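You operate a simulated robot arm through the tools that you are given. There is no shell and no other tool.

The job below is to be done with a simulated robot arm. You get a single attempt, and the scene is never put back.

Task
Make a stereo pair: pan the purple channel to L, the yellow one to R, their faders to FULL.
Fine: leave the other two channels and all mute keys alone.

The check looks at the end state, three seconds after you hand in, the way a careful person would. Anything else that was tipped, shoved, dropped, spilled or broken makes it a failure.

Robot
A 7-joint arm with a two-finger gripper, fixed in place. Base frame: the origin is on the floor under the middle of its stand, x ahead of it, y to its left, z up; the work surface is at about z = 0.73. Lengths are in m, angles in degrees, forces in N, time in s.
With the tool pointing down near the work surface it reaches from about 0.32 to 0.72 m from the base axis. Its first joint turns from -66.0 to 66.0 degrees. Payload 2.45 kg.
The tool frame sits at the grasp point between the pads (the TCP): z along the fingers, y along the line on which they close. The tips reach 0.026 m beyond it. The gripper opens to 0.096 m; its body begins 0.069 m behind the TCP.
Orientation is that of the tool frame in the base frame, as a unit quaternion [x, y, z, w]. With the fingers straight down and closing along the base's y, the tool's x points along the base's -x, its y along +y and its z along -z.

Tools
- The arm moves only by the tool send_rows. Its argument "steps" is one flat list of numbers, 7 for each row, row after row: the shift along the base's x, y, z in units of 100 mm (1.0 is 100 mm), then the turn, a rotation vector about the base's x, y, z in units of 45 degrees (1.0 is 45 degrees), then the closure in counts, from 0 (fully open) to 255 (shut). In form: [dx, dy, dz, wx, wy, wz, claw, dx, dy, dz, wx, wy, wz, claw, ...]. A call has 1 to 20 rows; each row is the pose to reach, as a shift and turn from the pose commanded when the call began. A call with a number of a shift or a turn outside -1 to 1 is refused whole. Rows are played at 5 a second. More than 0.05 m and 8.6 degrees between two rows, or a gripper value outside its range, and nothing of the call is played. Where a pose cannot be reached the arm comes as near as it can. A force on the tool above 40 N (or 10 N above the force at the start of the call, whichever is more), or a blocked arm, ends the call early, and 0.2 s more pass. The fingers move at their own pace (about 0.05 m/s each) and stop on an object; they squeeze with about 44 N. The grip force told is the motor's: it shows also when the fingers shut on nothing. Time passes only in rows, and 0.2 s behind the last, so rows that repeat a pose let the fingers close. The reply holds the time, the measured pose of the TCP, the force on the tool along the base axes, the opening and the grip force, in the units named above and with some noise, with the torque about the TCP (base axes, N m) and any sound that the robot's microphone picked up, and new pictures: "show" is both (left out), scene, wrist or none.
- Cameras (640 x 400 px; columns grow to the right, rows downward): "scene" is fixed at [0.1682, -0.3999, 1.4117]; the picture's right is [0.73, -0.68, 0.00], its down [-0.47, -0.50, -0.73] and it looks along [0.49, 0.53, -0.69] (base axes); focal length 366 px, centre (320, 200). "wrist" rides on the gripper at [0.082, 0.003, -0.098] in the tool frame; the picture's right is [-0.04, 1.00, 0.00], its down [-0.73, -0.03, -0.68] and it looks along [-0.68, -0.03, 0.73] (tool axes); focal length 256 px, centre (320, 200).
- locate(camera, pixels): there is no depth. For up to 12 entries [column, row, z] of the newest picture of that camera ("zoom" is the newest enlarged one), the place [x, y] in the base frame at which the ray of that pixel passes the height z, good to about 0.002 m. No time passes.
- zoom(camera, box): a new picture of the part [left, top, right, bottom] of that camera's present view, enlarged. No time passes.
- job_done(): hands the job in; it is judged then, once.

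Leave the gripper open and the arm clear of the work at the hand-in unless told otherwise.

The tools are called after "Emit:" as name(argument=value, ...) on one line, values as JSON. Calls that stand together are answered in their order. send_rows: Moves the arm, as the interface text tells. Its arguments: {"type":"object","properties":{"steps":{"type":"array","items":{"type":"number"}},"show":{"type":"string","enum":["both","scene","wrist","none"]}},"required":["steps"]} The other tools are called the same way: locate (camera, pixels) gives the place at which the rays of pixels pass given heights; zoom (camera, box) takes an enlarged picture of a part of a camera's view; job_done () hands the job in.

At the start:

```text
t: 0.0
eef_pos: [0.4369, -0.1811, 1.1132]
tcp_rot: [0.0, 1.0, 0.0, 0.0]
force: [0.2, 0.7, 0.5]
torque: [0.03, -0.01, 0.01]
grip_width: 0.096
grip_force: 0.0
```

scene: 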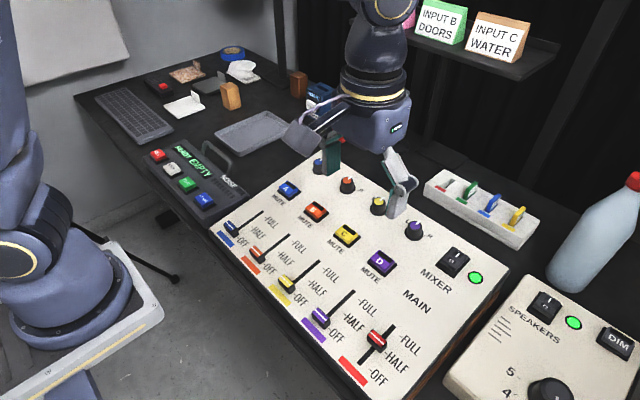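
wrist: 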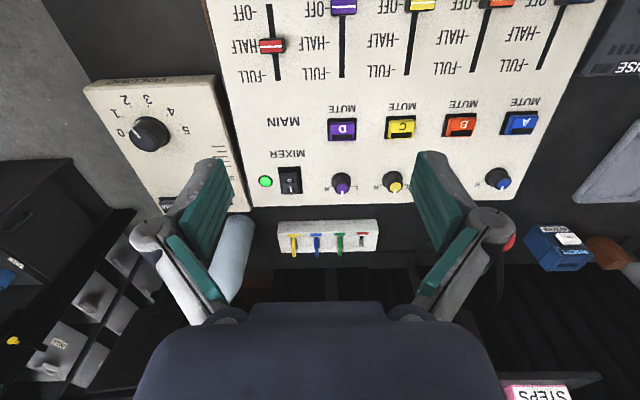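

I see a mixer with four channels (blue A, orange B, yellow C, purple D) and a red main fader. I'll zoom in on the knobs and the faders in the scene view and the wrist view first.

Emit:
zoom(camera="scene", box=[300, 140, 460, 240])

Emit:
zoom(camera="wrist", box=[240, 100, 560, 300])

Emit:
zoom(camera="scene", box=[200, 200, 440, 400])

Emit:
zoom(camera="wrist", box=[220, 0, 620, 120])

```text
4.00 times, centred on (380, 190) of scene
```

zoom: 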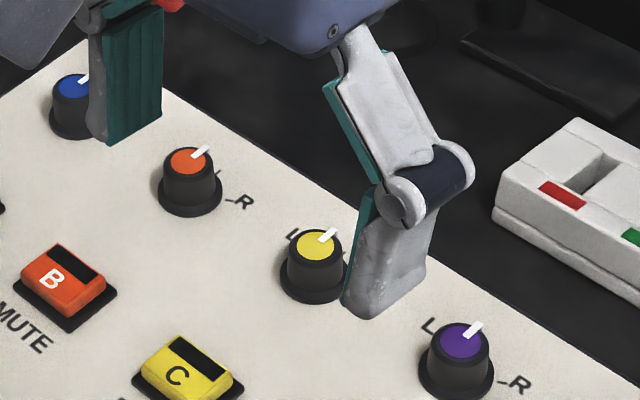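

```text
2.00 times, centred on (400, 200) of wrist
```

zoom: 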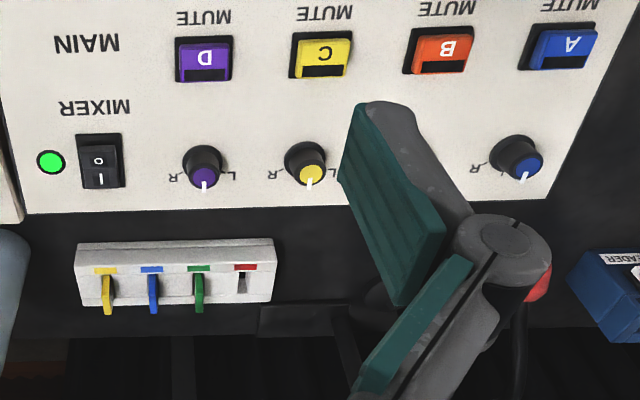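

```text
2.00 times, centred on (320, 300) of scene
```

zoom: 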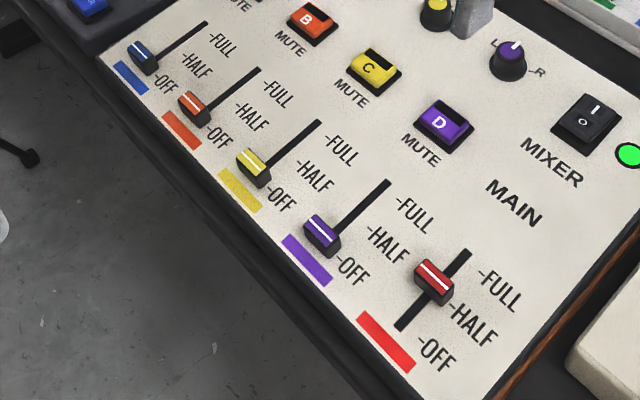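

```text
1.60 times, centred on (420, 60) of wrist
```

zoom: 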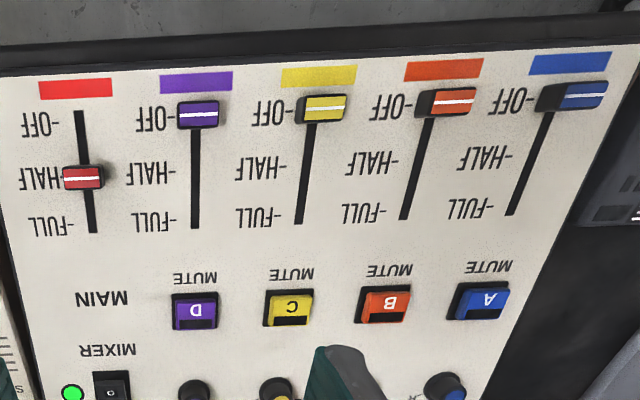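

Both target pans point straight ahead (centre) and the purple and yellow faders sit at OFF. I'll measure the panel height and any tilt by cross-checking the same features in both cameras at several heights: the LED, the purple strip, and the slot ends.

Emit:
locate(camera="scene", pixels=[[475.5, 278, 0.75], [475.5, 278, 0.8], [475.5, 278, 0.85], [353, 374, 0.75], [353, 374, 0.8], [353, 374, 0.85], [228, 239, 0.75], [228, 239, 0.8], [228, 239, 0.85], [354, 290.5, 0.75], [354, 290.5, 0.8], [354, 290.5, 0.85]])

Emit:
locate(camera="wrist", pixels=[[265, 181, 0.75], [265, 181, 0.8], [265, 181, 0.85], [267, 55, 0.75], [267, 55, 0.8], [267, 55, 0.85], [342, 76, 0.75], [342, 76, 0.8], [342, 76, 0.85]])

```text
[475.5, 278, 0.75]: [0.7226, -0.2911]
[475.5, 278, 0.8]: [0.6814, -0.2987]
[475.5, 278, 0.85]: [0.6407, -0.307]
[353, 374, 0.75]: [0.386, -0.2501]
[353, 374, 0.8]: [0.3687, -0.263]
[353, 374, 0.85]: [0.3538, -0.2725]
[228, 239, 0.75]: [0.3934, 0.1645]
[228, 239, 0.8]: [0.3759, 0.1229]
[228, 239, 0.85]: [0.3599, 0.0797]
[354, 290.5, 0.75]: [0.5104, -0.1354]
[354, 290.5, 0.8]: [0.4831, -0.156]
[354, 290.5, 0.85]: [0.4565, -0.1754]
```

```text
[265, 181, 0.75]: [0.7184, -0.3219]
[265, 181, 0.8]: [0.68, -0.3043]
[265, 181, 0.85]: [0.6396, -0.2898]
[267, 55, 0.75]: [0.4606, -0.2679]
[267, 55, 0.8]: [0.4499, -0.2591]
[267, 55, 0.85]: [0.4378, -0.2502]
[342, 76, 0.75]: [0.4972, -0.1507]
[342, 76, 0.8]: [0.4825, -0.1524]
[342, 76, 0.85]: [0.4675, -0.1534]
```

The LED and slot-end cross-checks put the panel surface at about z = 0.79–0.81. I'll lower the arm to around z = 0.98, still well above everything, for a closer look.

Emit:
send_rows(steps=[0, 0.1, -0.3, 0, 0, 0, 0, 0, 0.2, -0.6, 0, 0, 0, 0, 0, 0.3, -0.9, 0, 0, 0, 0, 0, 0.4, -1.0, 0, 0, 0, 0, 0, 0.5, -1.0, 0, 0, 0, 0, 0, 0.5, -1.0, 0, 0, 0, 0], show="both")

```text
t: 1.4
eef_pos: [0.4379, -0.1321, 1.013]
tcp_rot: [0.0, 1.0, 0.0, 0.0]
force: [0.1, -0.3, 0.0]
torque: [-0.01, -0.01, 0.01]
grip_width: 0.0961
grip_force: 0.0
```

scene: 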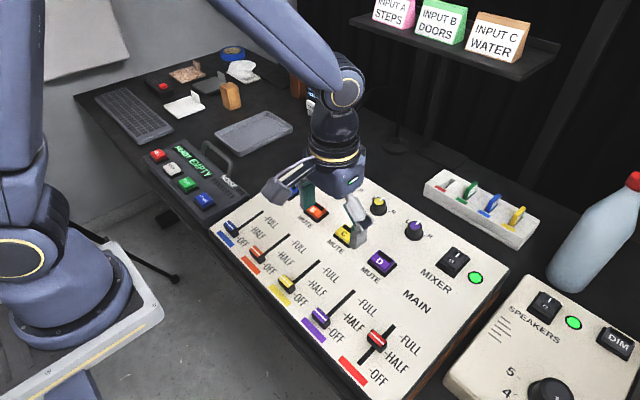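
wrist: 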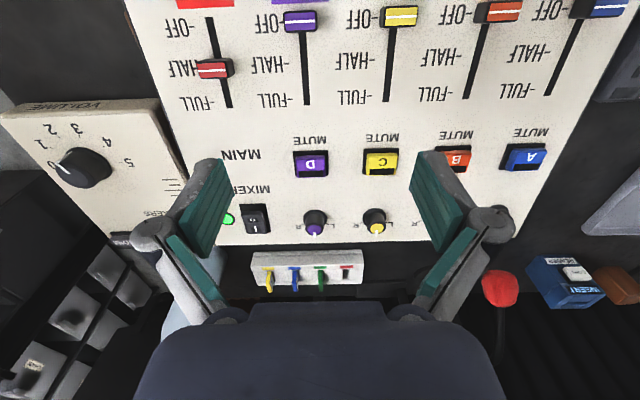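

The knobs of C and D are now visible in both views. I'll zoom in on them to read the pointer direction, the L/R ticks and their positions.

Emit:
zoom(camera="scene", box=[352, 180, 448, 240])

Emit:
zoom(camera="wrist", box=[280, 190, 408, 270])

Emit:
zoom(camera="wrist", box=[250, 0, 442, 120])

Emit:
zoom(camera="scene", box=[265, 255, 393, 335])

```text
6.67 times, centred on (400, 210) of scene
```

zoom: 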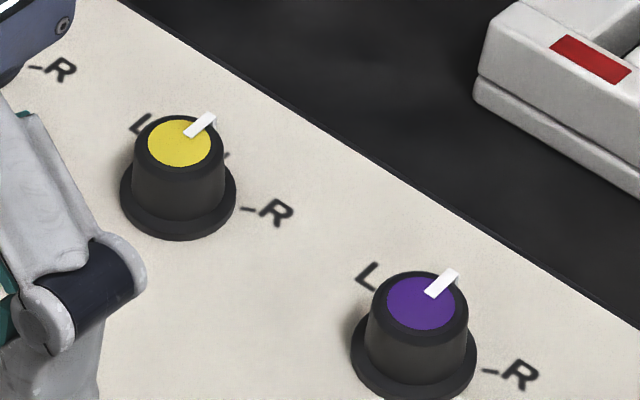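

```text
5.00 times, centred on (344, 230) of wrist
```

zoom: 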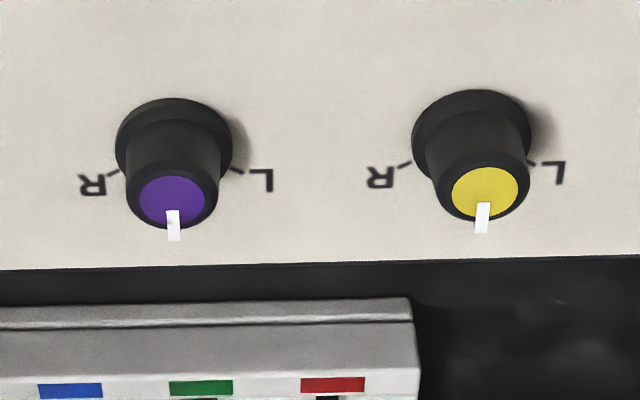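

```text
3.33 times, centred on (346, 60) of wrist
```

zoom: 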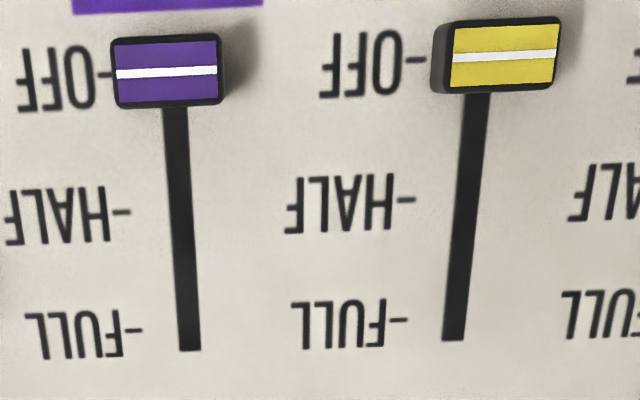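

```text
5.00 times, centred on (329, 295) of scene
```

zoom: 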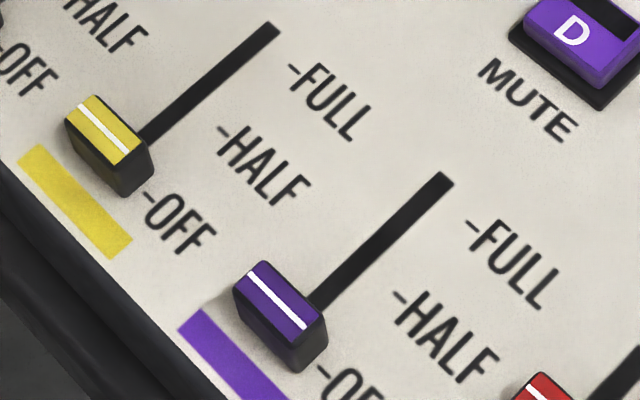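

I'll triangulate matching panel features: the purple and yellow slot FULL ends, the R ticks of both knobs and the HALF/FULL ticks.

Emit:
locate(camera="scene", pixels=[[353, 291, 0.79], [353, 291, 0.81], [319, 260.6, 0.79], [319, 260.6, 0.81], [425.5, 235.6, 0.79], [425.5, 235.6, 0.81], [389.2, 211.3, 0.79], [389.2, 211.3, 0.81], [328, 329, 0.79], [328, 329, 0.81]])

Emit:
locate(camera="wrist", pixels=[[307, 104.4, 0.79], [307, 104.4, 0.81], [386, 101.4, 0.79], [386, 101.4, 0.81], [303.4, 224.4, 0.79], [303.4, 224.4, 0.81], [361, 222.8, 0.79], [361, 222.8, 0.81], [280.9, 21.9, 0.79], [280.9, 21.9, 0.81]])

```text
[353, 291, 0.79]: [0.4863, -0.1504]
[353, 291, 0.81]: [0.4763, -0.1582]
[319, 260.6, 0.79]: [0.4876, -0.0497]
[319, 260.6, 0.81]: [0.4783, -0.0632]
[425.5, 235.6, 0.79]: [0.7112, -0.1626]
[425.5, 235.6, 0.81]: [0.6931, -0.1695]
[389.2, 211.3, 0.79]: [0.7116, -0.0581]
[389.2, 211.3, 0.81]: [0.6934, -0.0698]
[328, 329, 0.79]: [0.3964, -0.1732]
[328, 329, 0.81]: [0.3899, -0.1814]
```

```text
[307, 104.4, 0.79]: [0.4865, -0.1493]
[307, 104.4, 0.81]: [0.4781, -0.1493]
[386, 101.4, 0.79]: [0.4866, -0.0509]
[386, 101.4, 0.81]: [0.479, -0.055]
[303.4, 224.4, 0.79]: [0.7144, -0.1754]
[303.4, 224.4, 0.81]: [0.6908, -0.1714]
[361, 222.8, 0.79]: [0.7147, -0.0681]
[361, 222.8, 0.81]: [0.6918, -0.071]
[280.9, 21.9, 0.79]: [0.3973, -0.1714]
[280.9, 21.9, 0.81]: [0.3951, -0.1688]
```

The panel is tilted. It sits at z ≈ 0.787 near the OFF ticks, 0.79 at the FULL slot ends and 0.813 at the pan ticks (x ≈ 0.69), a slope of about 6°. Next I'll move forward over the knobs while staying high, for a closer wrist view.

Emit:
send_rows(steps=[0.25, 0, 0, 0, 0, 0, 0, 0.5, 0, 0, 0, 0, 0, 0, 0.75, 0, -0.1, 0, 0, 0, 0, 1.0, 0.1, -0.2, 0, -0.05, 0, 0, 1.0, 0.1, -0.35, 0, -0.1, 0, 0, 1.0, 0.1, -0.5, 0, -0.133, 0, 0, 1.0, 0.1, -0.5, 0, -0.133, 0, 0], show="both")

```text
t: 3.0
eef_pos: [0.5383, -0.121, 0.9638]
tcp_rot: [0.0, 0.999, 0.0, 0.053]
force: [-0.4, -0.3, -0.6]
torque: [-0.02, 0.0, 0.0]
grip_width: 0.0961
grip_force: 0.1
```

scene: 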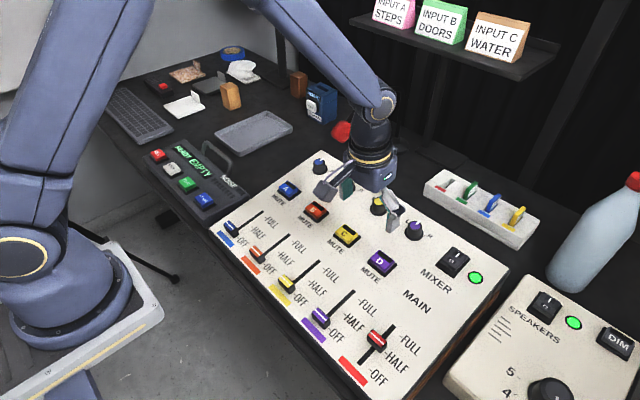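
wrist: 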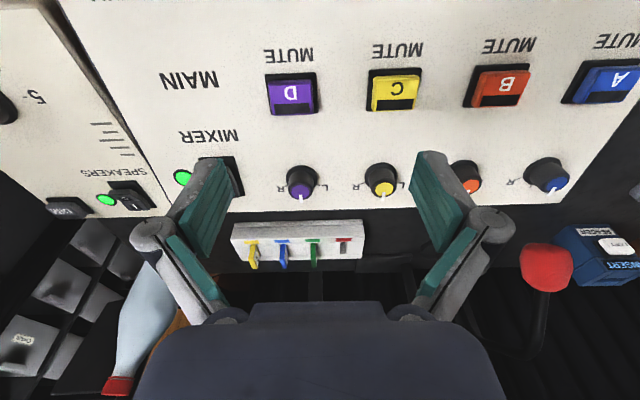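

The view is clear. I'll continue forward about 8 cm and down 4 cm so the wrist camera looks more directly at the knobs; fingertips stay near z ≈ 0.89, above the knob tops.

Emit:
send_rows(steps=[0.25, 0, -0.1, 0, 0, 0, 0, 0.5, 0, -0.2, 0, 0, 0, 0, 0.75, 0, -0.3, 0, 0, 0, 0, 0.85, 0, -0.4, 0, 0, 0, 0, 0.85, 0, -0.4, 0, 0, 0, 0], show="both")

```text
t: 4.2
eef_pos: [0.622, -0.1216, 0.9233]
tcp_rot: [0.0, 0.999, 0.0, 0.053]
force: [-0.3, -0.3, -0.4]
torque: [-0.03, 0.01, 0.02]
grip_width: 0.0959
grip_force: 0.1
```

scene: 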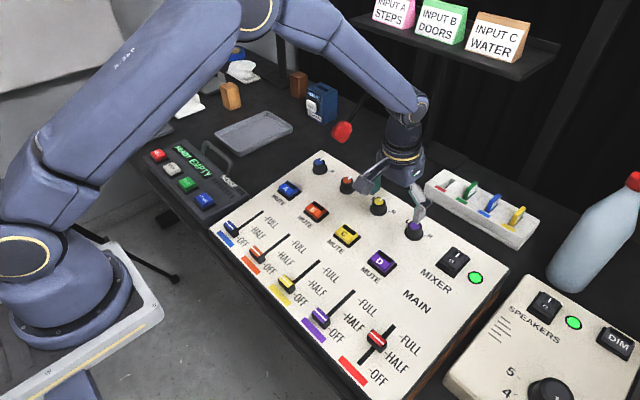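
wrist: 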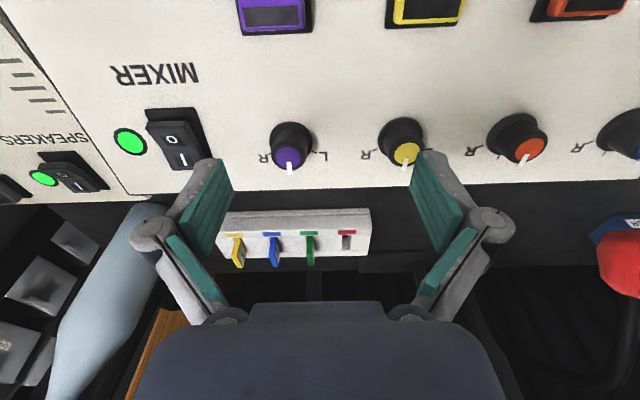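

Emit:
zoom(camera="wrist", box=[240, 100, 368, 180])

Emit:
zoom(camera="wrist", box=[340, 100, 468, 180])

Emit:
zoom(camera="scene", box=[352, 180, 448, 240])

```text
5.00 times, centred on (304, 140) of wrist
```

zoom: 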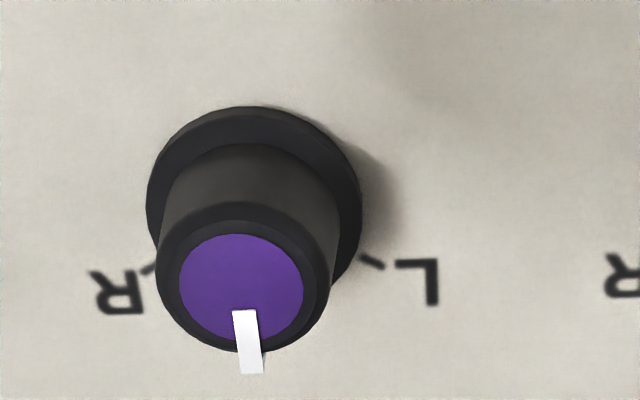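

```text
5.00 times, centred on (404, 140) of wrist
```

zoom: 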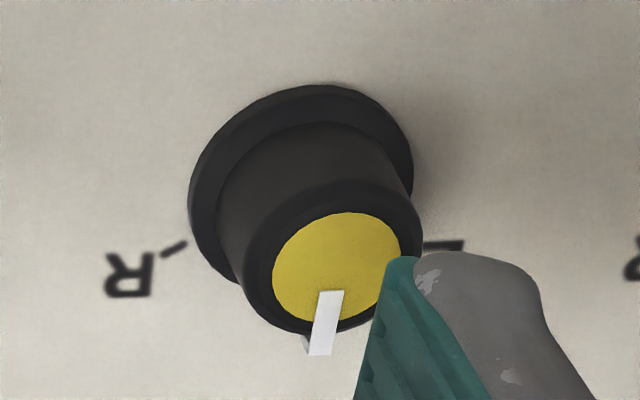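

```text
6.67 times, centred on (400, 210) of scene
```

zoom: 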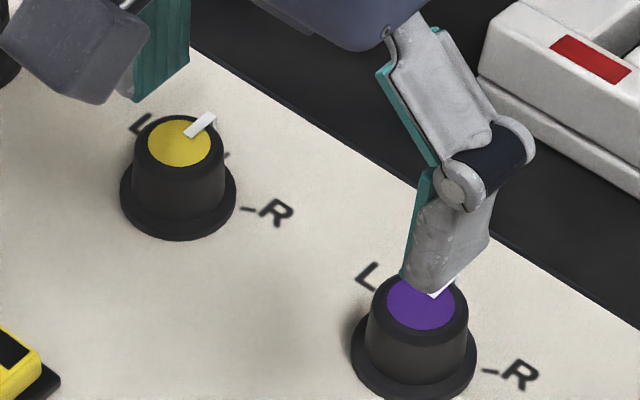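

The L and R ticks look to be about ±55–60° from the forward-pointing pointer. I'll locate the ticks, the knob ring edges and the cap tops to get the knob centres and sizes.

Emit:
locate(camera="wrist", pixels=[[314.4, 152.4, 0.813], [269.6, 154, 0.813], [269.4, 140, 0.813], [312.2, 141, 0.813], [290, 121, 0.813], [288.2, 157, 0.84], [288.2, 157, 0.845], [275.8, 157, 0.84], [300.6, 157, 0.84], [288.8, 162, 0.84], [290.4, 174.5, 0.84]])

Emit:
locate(camera="scene", pixels=[[415.2, 225.3, 0.835], [415.2, 225.3, 0.84], [415.2, 225.3, 0.845], [378.9, 201.5, 0.835], [378.9, 201.5, 0.84], [378.9, 201.5, 0.845], [425.5, 235.6, 0.813], [389.2, 211.3, 0.813], [373.5, 198.5, 0.813], [408, 220.5, 0.813]])

Emit:
locate(camera="wrist", pixels=[[374.8, 149.5, 0.813], [377.6, 138, 0.813], [422.6, 132, 0.813], [400, 117, 0.813], [407.4, 153.4, 0.835], [407.4, 153.4, 0.84], [407.4, 153.4, 0.845]])

```text
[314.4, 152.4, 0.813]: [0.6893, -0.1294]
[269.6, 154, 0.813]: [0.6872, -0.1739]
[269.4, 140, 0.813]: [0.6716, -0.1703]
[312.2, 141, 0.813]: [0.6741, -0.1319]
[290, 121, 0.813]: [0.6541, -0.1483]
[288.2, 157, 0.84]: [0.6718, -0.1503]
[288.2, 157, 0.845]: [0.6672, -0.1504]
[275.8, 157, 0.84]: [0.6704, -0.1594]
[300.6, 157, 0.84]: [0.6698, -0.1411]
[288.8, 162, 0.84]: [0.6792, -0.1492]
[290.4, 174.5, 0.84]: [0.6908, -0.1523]
```

```text
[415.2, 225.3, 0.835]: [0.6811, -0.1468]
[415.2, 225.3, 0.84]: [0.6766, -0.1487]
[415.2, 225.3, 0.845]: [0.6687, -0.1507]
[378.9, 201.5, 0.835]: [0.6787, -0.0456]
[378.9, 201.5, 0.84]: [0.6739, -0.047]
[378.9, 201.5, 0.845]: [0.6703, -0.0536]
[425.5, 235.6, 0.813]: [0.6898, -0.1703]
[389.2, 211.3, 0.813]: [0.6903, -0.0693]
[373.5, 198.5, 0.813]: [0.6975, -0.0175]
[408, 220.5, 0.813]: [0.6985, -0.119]
```

```text
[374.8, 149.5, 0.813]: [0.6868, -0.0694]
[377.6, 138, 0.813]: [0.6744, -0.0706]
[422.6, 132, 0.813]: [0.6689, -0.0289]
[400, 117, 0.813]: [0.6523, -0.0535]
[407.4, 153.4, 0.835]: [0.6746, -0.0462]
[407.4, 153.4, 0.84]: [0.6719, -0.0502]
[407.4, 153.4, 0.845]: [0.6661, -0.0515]
```

Measured positions:
- The purple knob axis is at about (0.674, -0.150) at its base and the yellow at about (0.674, -0.050). Knob top z ≈ 0.842, cap about 27 mm across.
- The L/R ticks are at about ±55–58°.

I'll move above the purple knob with the gripper partly closed to about 64 mm and check alignment before going down.

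Emit:
send_rows(steps=[0.15, -0.1, 0, 0, 0, 0, 40, 0.3, -0.2, 0, 0, 0, 0, 85, 0.438, -0.294, 0, 0, 0, 0, 85, 0.438, -0.294, -0.15, 0, 0, 0, 85, 0.438, -0.294, -0.326, 0, 0, 0, 85, 0.438, -0.294, -0.326, 0, 0, 0, 85], show="both")

```text
t: 5.6
eef_pos: [0.6661, -0.1528, 0.8914]
tcp_rot: [0.0, 0.999, 0.0, 0.052]
force: [-0.2, 0.1, -0.2]
torque: [-0.01, -0.01, 0.05]
grip_width: 0.064
grip_force: 0.0
```

scene: 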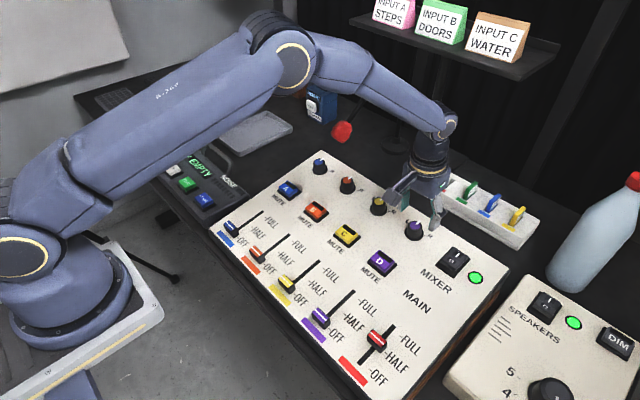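
wrist: 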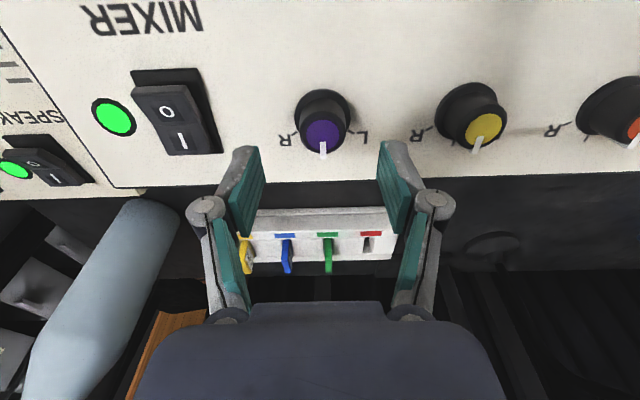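

The purple knob (323,130) sits nearly midway between the pads. I'll zoom in to refine its centre relative to the commanded TCP.

Emit:
zoom(camera="wrist", box=[240, 70, 400, 170])

Emit:
zoom(camera="scene", box=[368, 180, 464, 240])

```text
4.00 times, centred on (320, 120) of wrist
```

zoom: 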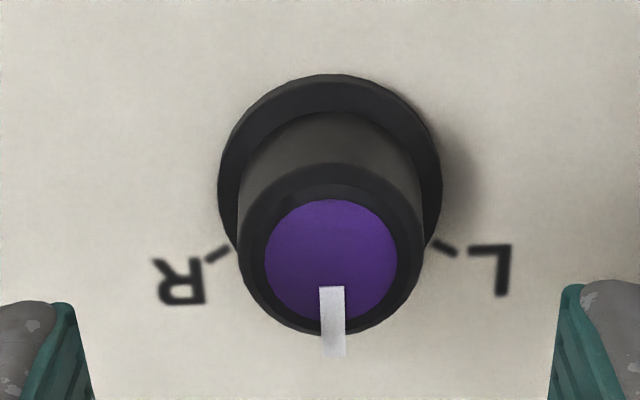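

```text
6.67 times, centred on (416, 210) of scene
```

zoom: 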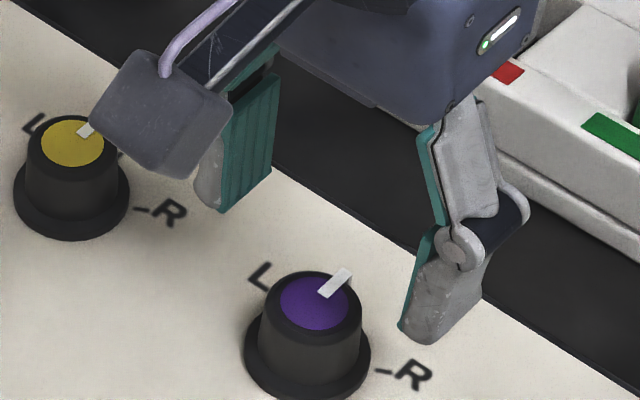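

Emit:
locate(camera="wrist", pixels=[[351.5, 132, 0.813], [294.25, 133.5, 0.813], [294.5, 116.25, 0.814], [350.5, 116.25, 0.814], [322.5, 88.5, 0.813], [322.75, 135, 0.84], [322.75, 135, 0.843], [305.5, 135, 0.842], [340, 135, 0.842], [299.5, 135, 0.84], [345, 135, 0.84]])

```text
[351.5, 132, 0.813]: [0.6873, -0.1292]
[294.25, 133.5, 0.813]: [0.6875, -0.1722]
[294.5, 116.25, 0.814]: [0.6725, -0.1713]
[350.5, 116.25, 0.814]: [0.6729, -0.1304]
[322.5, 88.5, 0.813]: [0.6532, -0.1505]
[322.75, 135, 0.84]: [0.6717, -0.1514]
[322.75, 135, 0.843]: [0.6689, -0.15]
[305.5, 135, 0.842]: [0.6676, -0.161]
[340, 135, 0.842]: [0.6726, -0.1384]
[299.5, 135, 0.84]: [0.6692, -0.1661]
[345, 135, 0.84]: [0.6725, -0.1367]
```

The centre is y ≈ -0.1507 and x ≈ 0.673 at the base, matching the commanded pose. I'll descend along the panel normal so the fingertips stop about 10 mm above the panel, with the knob between the pads and the gripper still open.

Emit:
send_rows(steps=[0.01, 0, -0.1, 0, 0, 0, 85, 0.02, 0, -0.2, 0, 0, 0, 85, 0.03, 0, -0.29, 0, 0, 0, 85, 0.04, 0, -0.37, 0, 0, 0, 85, 0.046, 0, -0.438, 0, 0, 0, 85, 0.046, 0, -0.438, 0, 0, 0, 85], show="both")

```text
t: 7.0
eef_pos: [0.6703, -0.1517, 0.8471]
tcp_rot: [0.0, 0.999, 0.0, 0.052]
force: [0.2, -0.4, 1.0]
torque: [-0.04, 0.02, -0.04]
grip_width: 0.0641
grip_force: 0.0
```

scene: 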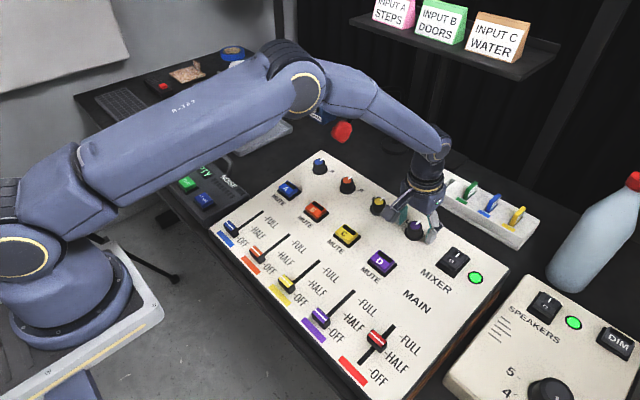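
wrist: 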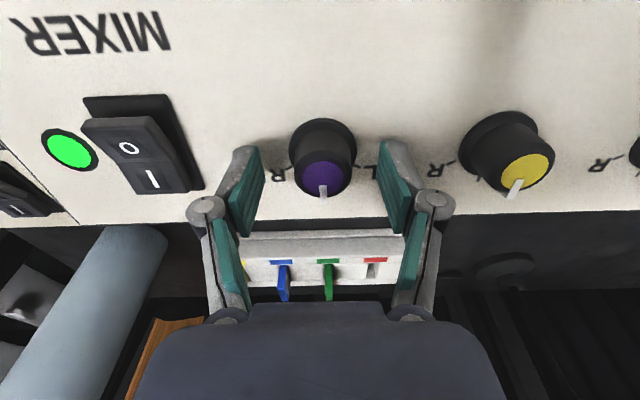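

The knob cap (322,178) is where the TCP should project, and no contact force shows. I'll close on the knob and hold the pose.

Emit:
send_rows(steps=[0, 0, 0, 0, 0, 0, 150, 0, 0, 0, 0, 0, 0, 200, 0, 0, 0, 0, 0, 0, 255, 0, 0, 0, 0, 0, 0, 255, 0, 0, 0, 0, 0, 0, 255], show="wrist")

```text
t: 8.2
eef_pos: [0.6709, -0.1503, 0.8482]
tcp_rot: [0.0, 0.999, 0.001, 0.053]
force: [-0.7, 9.9, 2.5]
torque: [0.22, 0.14, 0.04]
grip_width: 0.0316
grip_force: 44.0
```

wrist: 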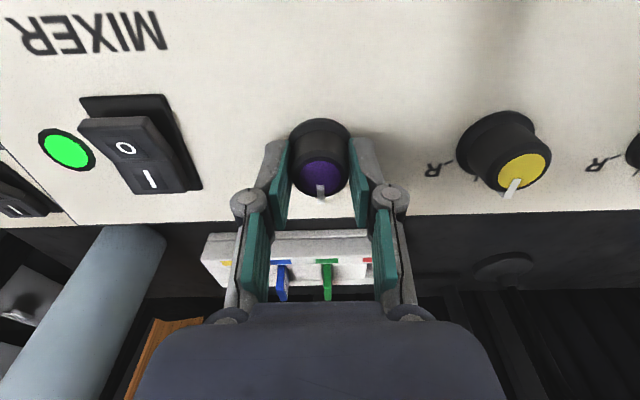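

The grip is firm at 31.6 mm with a small sideways load of 10 N. I'll shift 1 mm toward +y and turn the first 24° counter-clockwise (toward L) about the panel normal, then check the knob.

Emit:
send_rows(steps=[0, 0.01, 0, 0, 0, 0, 255, 0, 0.01, 0, -0.0093, 0, 0.0885, 255, 0, 0.01, 0, -0.0185, 0, 0.1769, 255, 0, 0.01, 0, -0.0278, 0, 0.2654, 255, 0, 0.01, 0, -0.037, 0, 0.3538, 255, 0, 0.01, 0, -0.0463, 0, 0.4423, 255, 0, 0.01, 0, -0.0555, 0, 0.5307, 255, 0, 0.01, 0, -0.0555, 0, 0.5307, 255], show="both")

```text
t: 10.0
eef_pos: [0.6705, -0.1496, 0.8487]
tcp_rot: [-0.208, 0.977, -0.01, 0.052]
force: [2.9, 14.2, 0.1]
torque: [0.02, 0.5, -0.01]
grip_width: 0.0313
grip_force: 43.9
```

scene: 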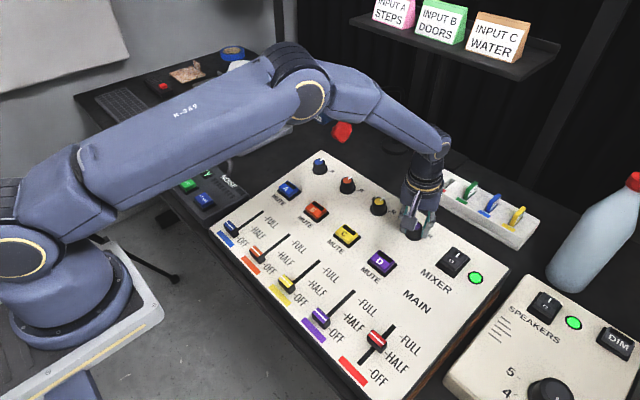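
wrist: 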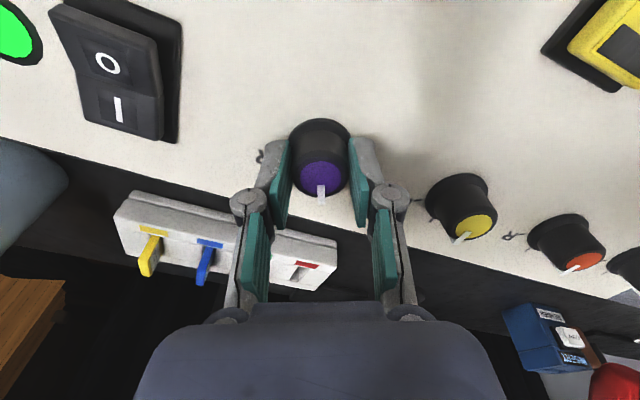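

The knob turns with the gripper (24° so far). The y force rose slightly to 14 N, so I'll shift 1 mm back toward -y and read it again.

Emit:
send_rows(steps=[0, -0.01, 0, 0, 0, 0, 255, 0, -0.01, 0, 0, 0, 0, 255, 0, -0.01, 0, 0, 0, 0, 255], show="none")

```text
t: 10.8
eef_pos: [0.6707, -0.1503, 0.846]
tcp_rot: [-0.208, 0.977, -0.01, 0.051]
force: [-4.1, 21.5, 2.6]
torque: [0.43, 0.34, 0.03]
grip_width: 0.0314
grip_force: 44.1
```

Moving toward -y raised the force to 21.5 N, so +y relieves it at about 7 N per mm. I'll shift +3 mm from here.

Emit:
send_rows(steps=[0, 0.015, 0, 0, 0, 0, 255, 0, 0.03, 0, 0, 0, 0, 255, 0, 0.03, 0, 0, 0, 0, 255, 0, 0.03, 0, 0, 0, 0, 255], show="none")

```text
t: 11.8
eef_pos: [0.6704, -0.15, 0.8478]
tcp_rot: [-0.208, 0.977, -0.011, 0.052]
force: [-2.5, 9.5, 0.6]
torque: [0.49, -0.68, 0.06]
grip_width: 0.0315
grip_force: 44.1
```

The force is down to 9.5 N, which is acceptable. I'll continue turning toward L by another 24° to 48° total, in 4° rows.

Emit:
send_rows(steps=[0, 0.01, 0, -0.0093, 0, 0.0885, 255, 0, 0.01, 0, -0.0185, 0, 0.1769, 255, 0, 0.01, 0, -0.0278, 0, 0.2654, 255, 0, 0.01, 0, -0.037, 0, 0.3538, 255, 0, 0.01, 0, -0.0463, 0, 0.4423, 255, 0, 0.01, 0, -0.0555, 0, 0.5307, 255, 0, 0.01, 0, -0.0555, 0, 0.5307, 255], show="both")

```text
t: 13.4
eef_pos: [0.6706, -0.1498, 0.8476]
tcp_rot: [-0.407, 0.912, -0.022, 0.048]
force: [0.8, -9.6, 0.2]
torque: [-0.9, 0.49, -0.08]
grip_width: 0.0314
grip_force: 44.0
```

scene: 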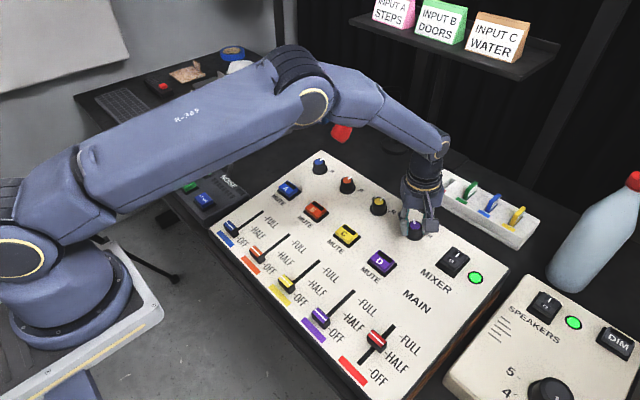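
wrist: 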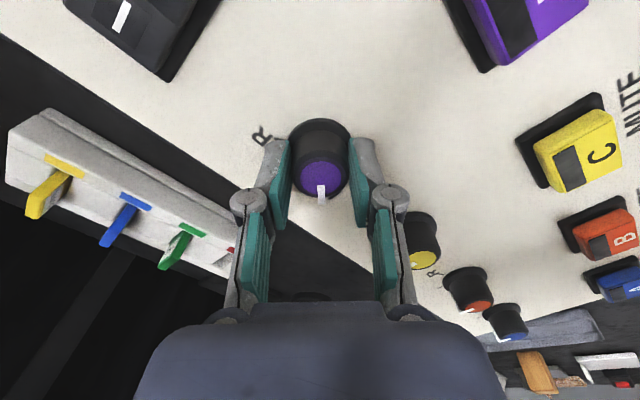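

Rotation is 48°. I'll zoom in to see whether the pointer is at the L tick yet.

Emit:
zoom(camera="wrist", box=[240, 100, 400, 230])

Emit:
zoom(camera="scene", box=[376, 195, 456, 245])

```text
3.08 times, centred on (320, 165) of wrist
```

zoom: 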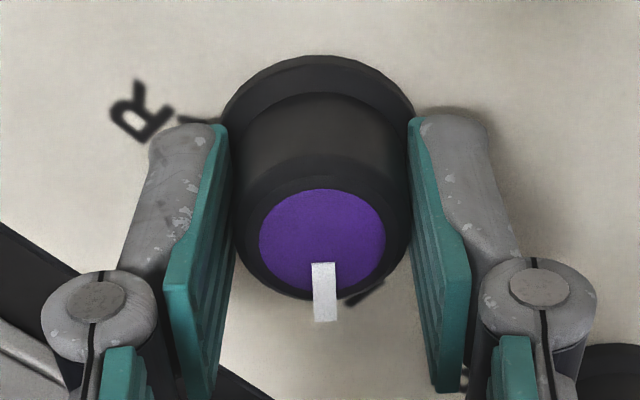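

```text
8.00 times, centred on (416, 220) of scene
```

zoom: 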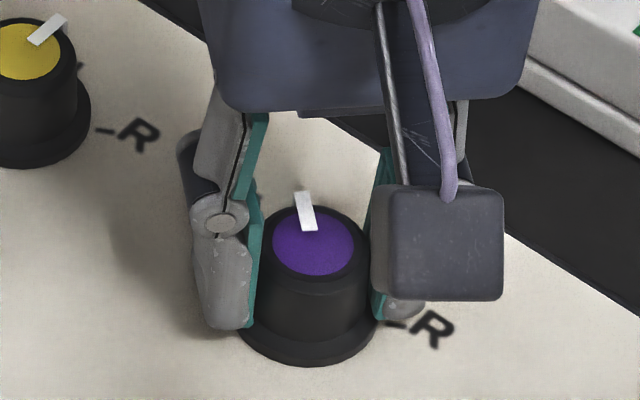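

The L marking is still slightly to the right of (beyond) the pointer, so I need about 8–12° more. I'll turn in 2° rows for 10° and watch the torque for an end stop.

Emit:
send_rows(steps=[0, -0.005, 0, -0.0046, 0, 0.0442, 255, 0, -0.005, 0, -0.0093, 0, 0.0885, 255, 0, -0.005, 0, -0.0139, 0, 0.1327, 255, 0, -0.005, 0, -0.0185, 0, 0.1769, 255, 0, -0.005, 0, -0.0185, 0, 0.1769, 255], show="wrist")

```text
t: 14.6
eef_pos: [0.6714, -0.1489, 0.8456]
tcp_rot: [-0.469, 0.882, -0.025, 0.046]
force: [-1.6, -13.8, -0.2]
torque: [-1.06, 0.05, -0.12]
grip_width: 0.0313
grip_force: 44.3
```

wrist: 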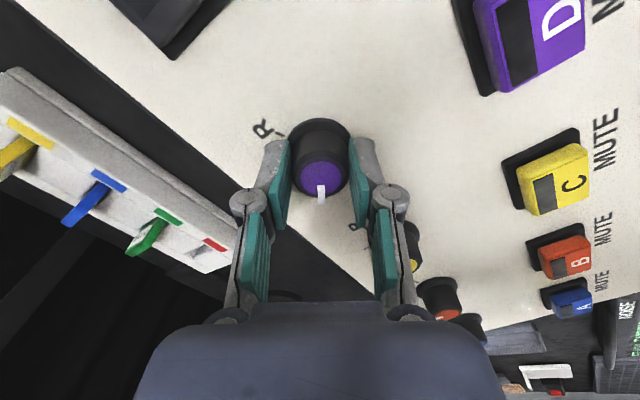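

Emit:
zoom(camera="wrist", box=[240, 100, 400, 230])

Emit:
zoom(camera="scene", box=[376, 195, 456, 245])

```text
3.08 times, centred on (320, 165) of wrist
```

zoom: 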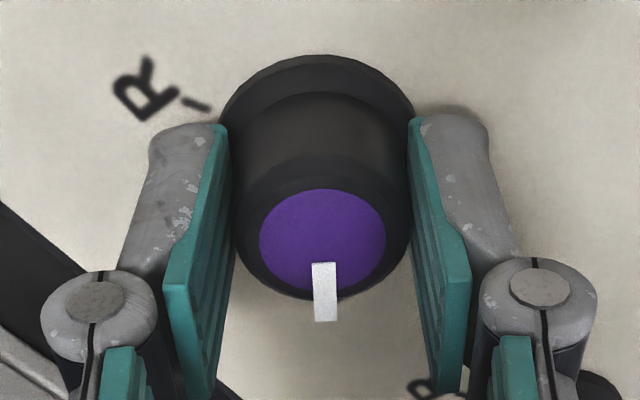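

```text
8.00 times, centred on (416, 220) of scene
```

zoom: 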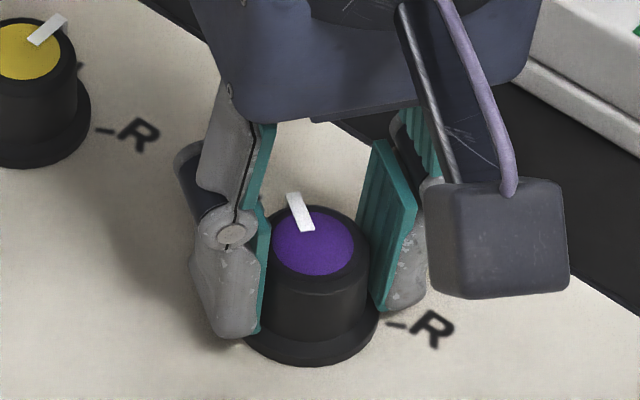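

It is now at 56°. I'll ease the y load by 1.5 mm and turn 4° more in small rows to reach about 60°, checking for a stop.

Emit:
send_rows(steps=[0, -0.015, 0, 0, 0, 0, 255, 0, -0.015, 0, -0.0023, 0, 0.0221, 255, 0, -0.015, 0, -0.0046, 0, 0.0442, 255, 0, -0.015, 0, -0.0069, 0, 0.0663, 255, 0, -0.015, 0, -0.0093, 0, 0.0885, 255, 0, -0.015, 0, -0.0093, 0, 0.0885, 255], show="wrist")

```text
t: 16.0
eef_pos: [0.6715, -0.1496, 0.8469]
tcp_rot: [-0.5, 0.865, -0.026, 0.044]
force: [-10.6, -3.1, 7.7]
torque: [-0.94, 0.26, -0.15]
grip_width: 0.0317
grip_force: 43.9
```

wrist: 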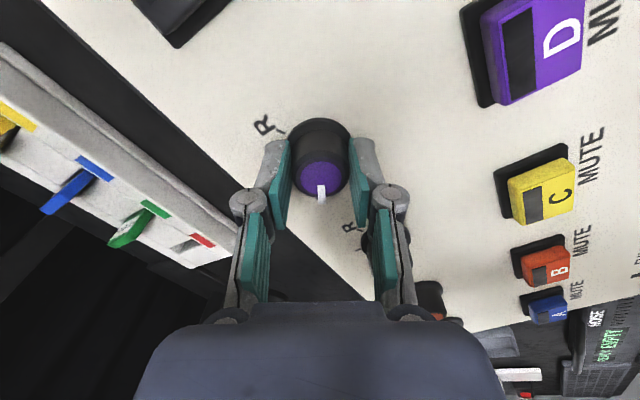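

The tool is at 60° and the knob followed. I'll open to 64 mm, lift along the panel normal, and then check the pointer against the L tick.

Emit:
send_rows(steps=[0, 0, 0, 0, 0, 0, 170, 0, 0, 0, 0, 0, 0, 120, 0, 0, 0, 0, 0, 0, 85, 0, 0, 0, 0, 0, 0, 85, -0.01, 0, 0.1, 0, 0, 0, 85, -0.02, 0, 0.2, 0, 0, 0, 85, -0.035, 0, 0.35, 0, 0, 0, 85, -0.05, 0, 0.5, 0, 0, 0, 85, -0.07, 0, 0.7, 0, 0, 0, 85, -0.07, 0, 0.7, 0, 0, 0, 85], show="both")

```text
t: 18.2
eef_pos: [0.6639, -0.1483, 0.9163]
tcp_rot: [-0.5, 0.864, -0.025, 0.045]
force: [0.0, -0.8, 0.1]
torque: [0.03, -0.02, -0.02]
grip_width: 0.064
grip_force: 0.0
```

scene: 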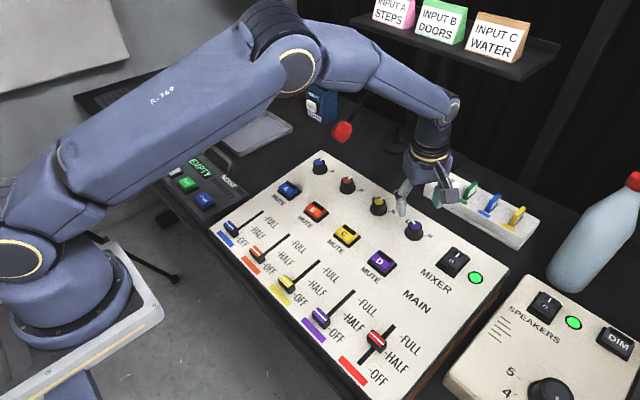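
wrist: 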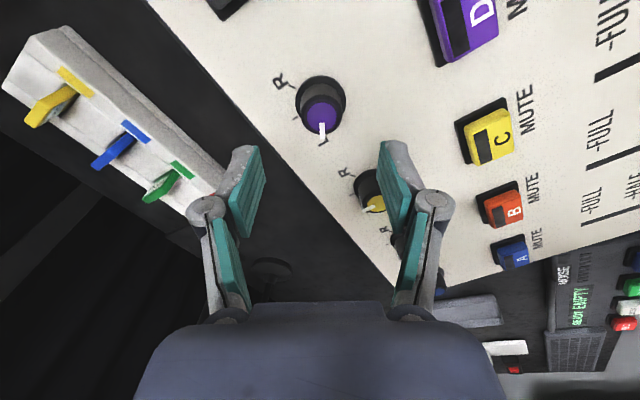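

Emit:
zoom(camera="wrist", box=[260, 60, 388, 160])

Emit:
zoom(camera="scene", box=[376, 195, 456, 245])

```text
4.00 times, centred on (324, 110) of wrist
```

zoom: 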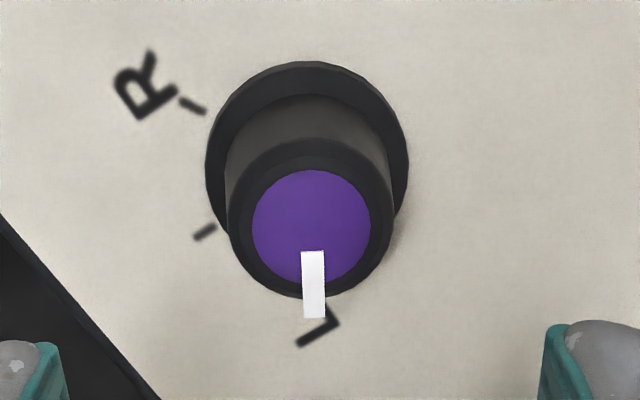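

```text
8.00 times, centred on (416, 220) of scene
```

zoom: 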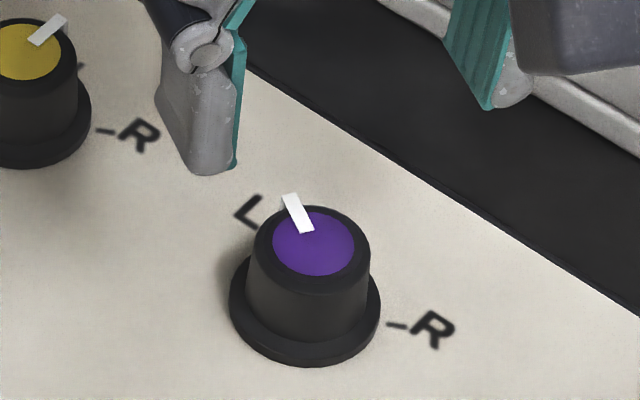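

I'll locate the pointer ends, cap centre and the ticks to compute the pointer angle.

Emit:
locate(camera="wrist", pixels=[[338.25, 123, 0.843], [338.5, 139.5, 0.843], [338, 116.75, 0.842], [308, 86.25, 0.813], [311.25, 117.75, 0.815], [323, 93, 0.842], [353, 119, 0.842], [311.5, 101, 0.813], [362, 101, 0.813]])

Emit:
locate(camera="scene", pixels=[[414.1, 223.6, 0.843], [412.2, 219.8, 0.844], [415.2, 225.2, 0.842], [425.6, 235.6, 0.813], [408, 222.5, 0.813]])

```text
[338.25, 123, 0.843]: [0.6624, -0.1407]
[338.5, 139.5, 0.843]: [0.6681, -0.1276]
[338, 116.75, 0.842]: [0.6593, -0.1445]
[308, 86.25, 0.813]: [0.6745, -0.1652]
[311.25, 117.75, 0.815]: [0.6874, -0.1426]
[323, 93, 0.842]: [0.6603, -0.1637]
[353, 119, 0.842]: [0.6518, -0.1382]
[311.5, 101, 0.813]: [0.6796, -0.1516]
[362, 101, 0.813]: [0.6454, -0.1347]
```

```text
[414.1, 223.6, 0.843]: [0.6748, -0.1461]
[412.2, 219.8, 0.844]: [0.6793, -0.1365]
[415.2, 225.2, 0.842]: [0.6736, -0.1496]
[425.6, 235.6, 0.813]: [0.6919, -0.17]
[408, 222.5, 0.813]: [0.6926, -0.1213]
```

The wrist-based readings here look shifted about 12 mm from the scene-based ones, while the scene shows the panel hasn't moved. I'll check the fingertip positions in the scene view against the reported TCP before trusting either.

Emit:
zoom(camera="scene", box=[380, 150, 476, 250])

Emit:
locate(camera="scene", pixels=[[405.6, 215.6, 0.89], [401.6, 216.25, 0.89], [436.9, 208.5, 0.89], [432, 205, 0.89]])

```text
4.00 times, centred on (428, 200) of scene
```

zoom: 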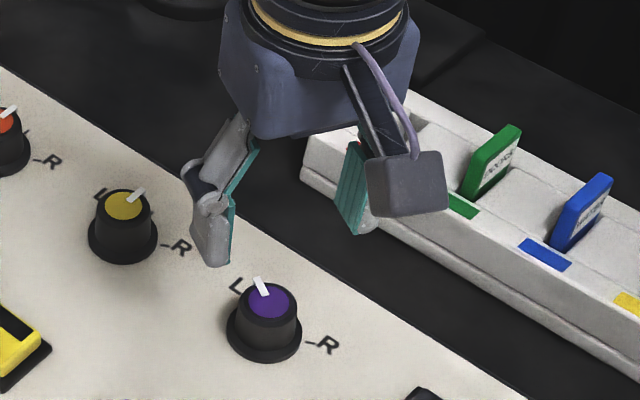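

```text
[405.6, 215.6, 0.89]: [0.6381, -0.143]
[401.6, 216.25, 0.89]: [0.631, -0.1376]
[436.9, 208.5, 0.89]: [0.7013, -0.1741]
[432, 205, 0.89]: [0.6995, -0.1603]
```

The fingertip midpoint in the scene, about (0.669, -0.155), is within a few mm of the reported TCP, so the panel has not moved. I'll rotate the tool back to neutral at this height, which I need to do anyway, and compare the pointer with the ticks again.

Emit:
send_rows(steps=[0, 0, 0, 0.0173, 0, -0.1658, 85, 0, 0, 0, 0.0347, 0, -0.3317, 85, 0, 0, 0, 0.052, 0, -0.4975, 85, 0, 0, 0, 0.0693, 0, -0.6633, 85, 0, 0, 0, 0.0867, 0, -0.8292, 85, 0, 0, 0, 0.1, 0, -0.96, 85, 0, 0, 0, 0.1, 0, -0.96, 85], show="none")

Emit:
send_rows(steps=[0, 0, 0, 0.0173, 0, -0.1658, 85, 0, 0, 0, 0.0347, 0, -0.3317, 85, 0, 0, 0, 0.039, 0, -0.373, 85, 0, 0, 0, 0.039, 0, -0.373, 85], show="both")

```text
t: 19.8
eef_pos: [0.6637, -0.1504, 0.9175]
tcp_rot: [-0.144, 0.988, -0.008, 0.051]
force: [0.7, -1.3, 0.1]
torque: [0.0, -0.04, 0.01]
grip_width: 0.0641
grip_force: 0.0
```

```text
t: 20.8
eef_pos: [0.6639, -0.1496, 0.9163]
tcp_rot: [0.003, 0.999, 0.0, 0.052]
force: [-0.1, 0.5, 1.2]
torque: [0.01, 0.0, -0.01]
grip_width: 0.0639
grip_force: 0.0
```

scene: 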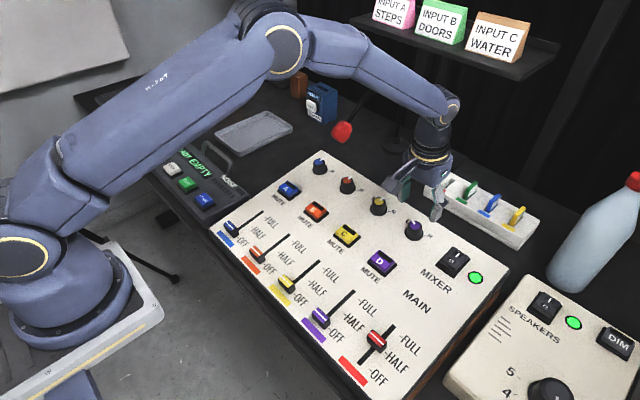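
wrist: 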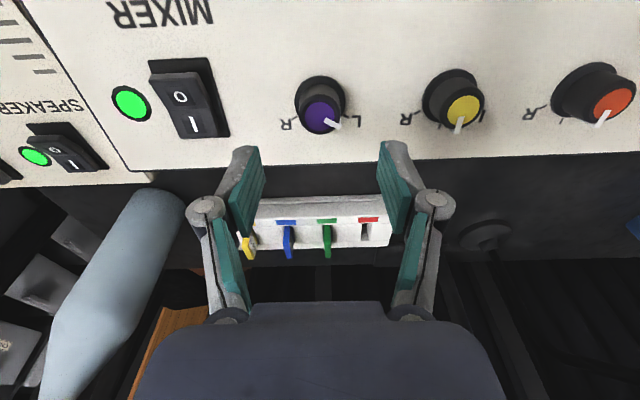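

Emit:
zoom(camera="wrist", box=[260, 60, 388, 150])

Emit:
zoom(camera="scene", box=[376, 195, 456, 245])

```text
4.44 times, centred on (324, 105) of wrist
```

zoom: 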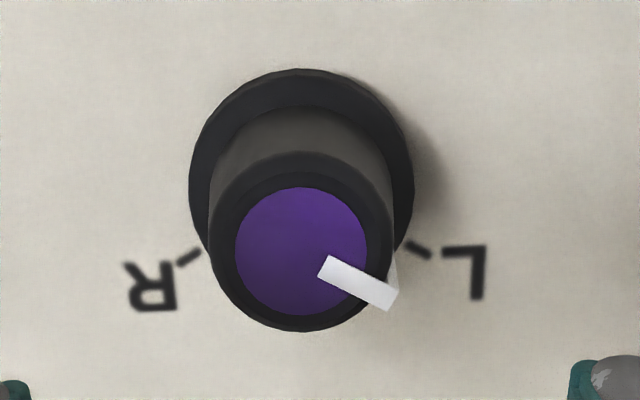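

```text
8.00 times, centred on (416, 220) of scene
```

zoom: 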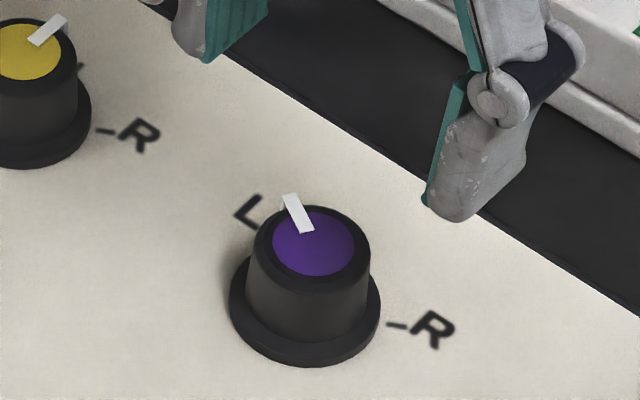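

The ring is centred as expected in this view, so nothing moved. The pointer at (324,266)→(393,299) in the zoom is nearly parallel to the L tick at (407,242)→(430,255). I'll quantify both.

Emit:
zoom(camera="wrist", box=[260, 60, 388, 150])

Emit:
locate(camera="wrist", pixels=[[324.9, 92.8, 0.846], [340.6, 100.3, 0.846], [343.6, 87.5, 0.8135], [348.8, 90.4, 0.8135], [292, 92, 0.8135], [297.2, 89.2, 0.8135], [294.5, 73, 0.814], [345, 73, 0.814], [319.8, 48.3, 0.813], [319.8, 89.5, 0.842]])

```text
4.44 times, centred on (324, 105) of wrist
```

zoom: 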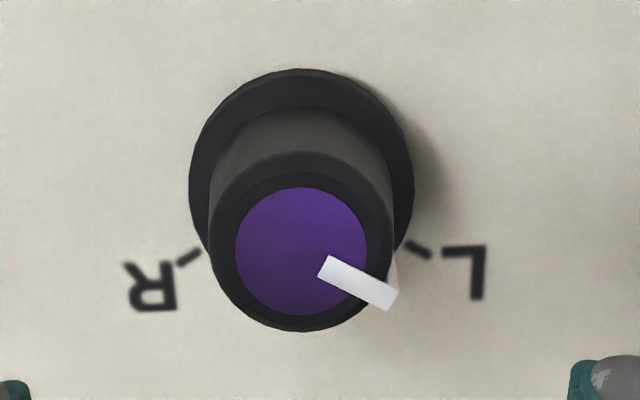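

```text
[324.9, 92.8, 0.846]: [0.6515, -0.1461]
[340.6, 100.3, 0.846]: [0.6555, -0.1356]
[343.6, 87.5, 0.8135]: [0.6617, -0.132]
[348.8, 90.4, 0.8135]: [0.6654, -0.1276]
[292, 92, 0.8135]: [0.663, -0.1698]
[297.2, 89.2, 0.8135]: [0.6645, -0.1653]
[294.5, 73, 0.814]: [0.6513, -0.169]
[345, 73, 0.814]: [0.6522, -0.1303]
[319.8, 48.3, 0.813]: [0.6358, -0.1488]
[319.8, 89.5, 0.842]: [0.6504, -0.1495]
```

I mis-converted the zoom pixels: the zoom is centred on (324,105) and is wider than the box I asked for. That also explains the earlier 12 mm "shift". I'll redo it using the zoom camera directly.

Emit:
locate(camera="zoom", pixels=[[324, 266, 0.846], [393.5, 299, 0.846], [407, 242, 0.8135], [430, 255, 0.8135], [178, 264, 0.8135], [202, 251, 0.8135], [189, 180, 0.814], [414, 180, 0.814], [301, 68, 0.813], [301, 251, 0.842]])

```text
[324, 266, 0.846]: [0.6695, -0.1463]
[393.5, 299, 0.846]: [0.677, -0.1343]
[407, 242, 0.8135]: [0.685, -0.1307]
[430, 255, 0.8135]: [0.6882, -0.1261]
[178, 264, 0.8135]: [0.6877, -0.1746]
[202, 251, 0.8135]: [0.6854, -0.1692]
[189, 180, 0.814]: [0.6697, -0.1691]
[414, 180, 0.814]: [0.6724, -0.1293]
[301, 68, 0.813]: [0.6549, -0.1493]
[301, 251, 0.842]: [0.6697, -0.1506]
```

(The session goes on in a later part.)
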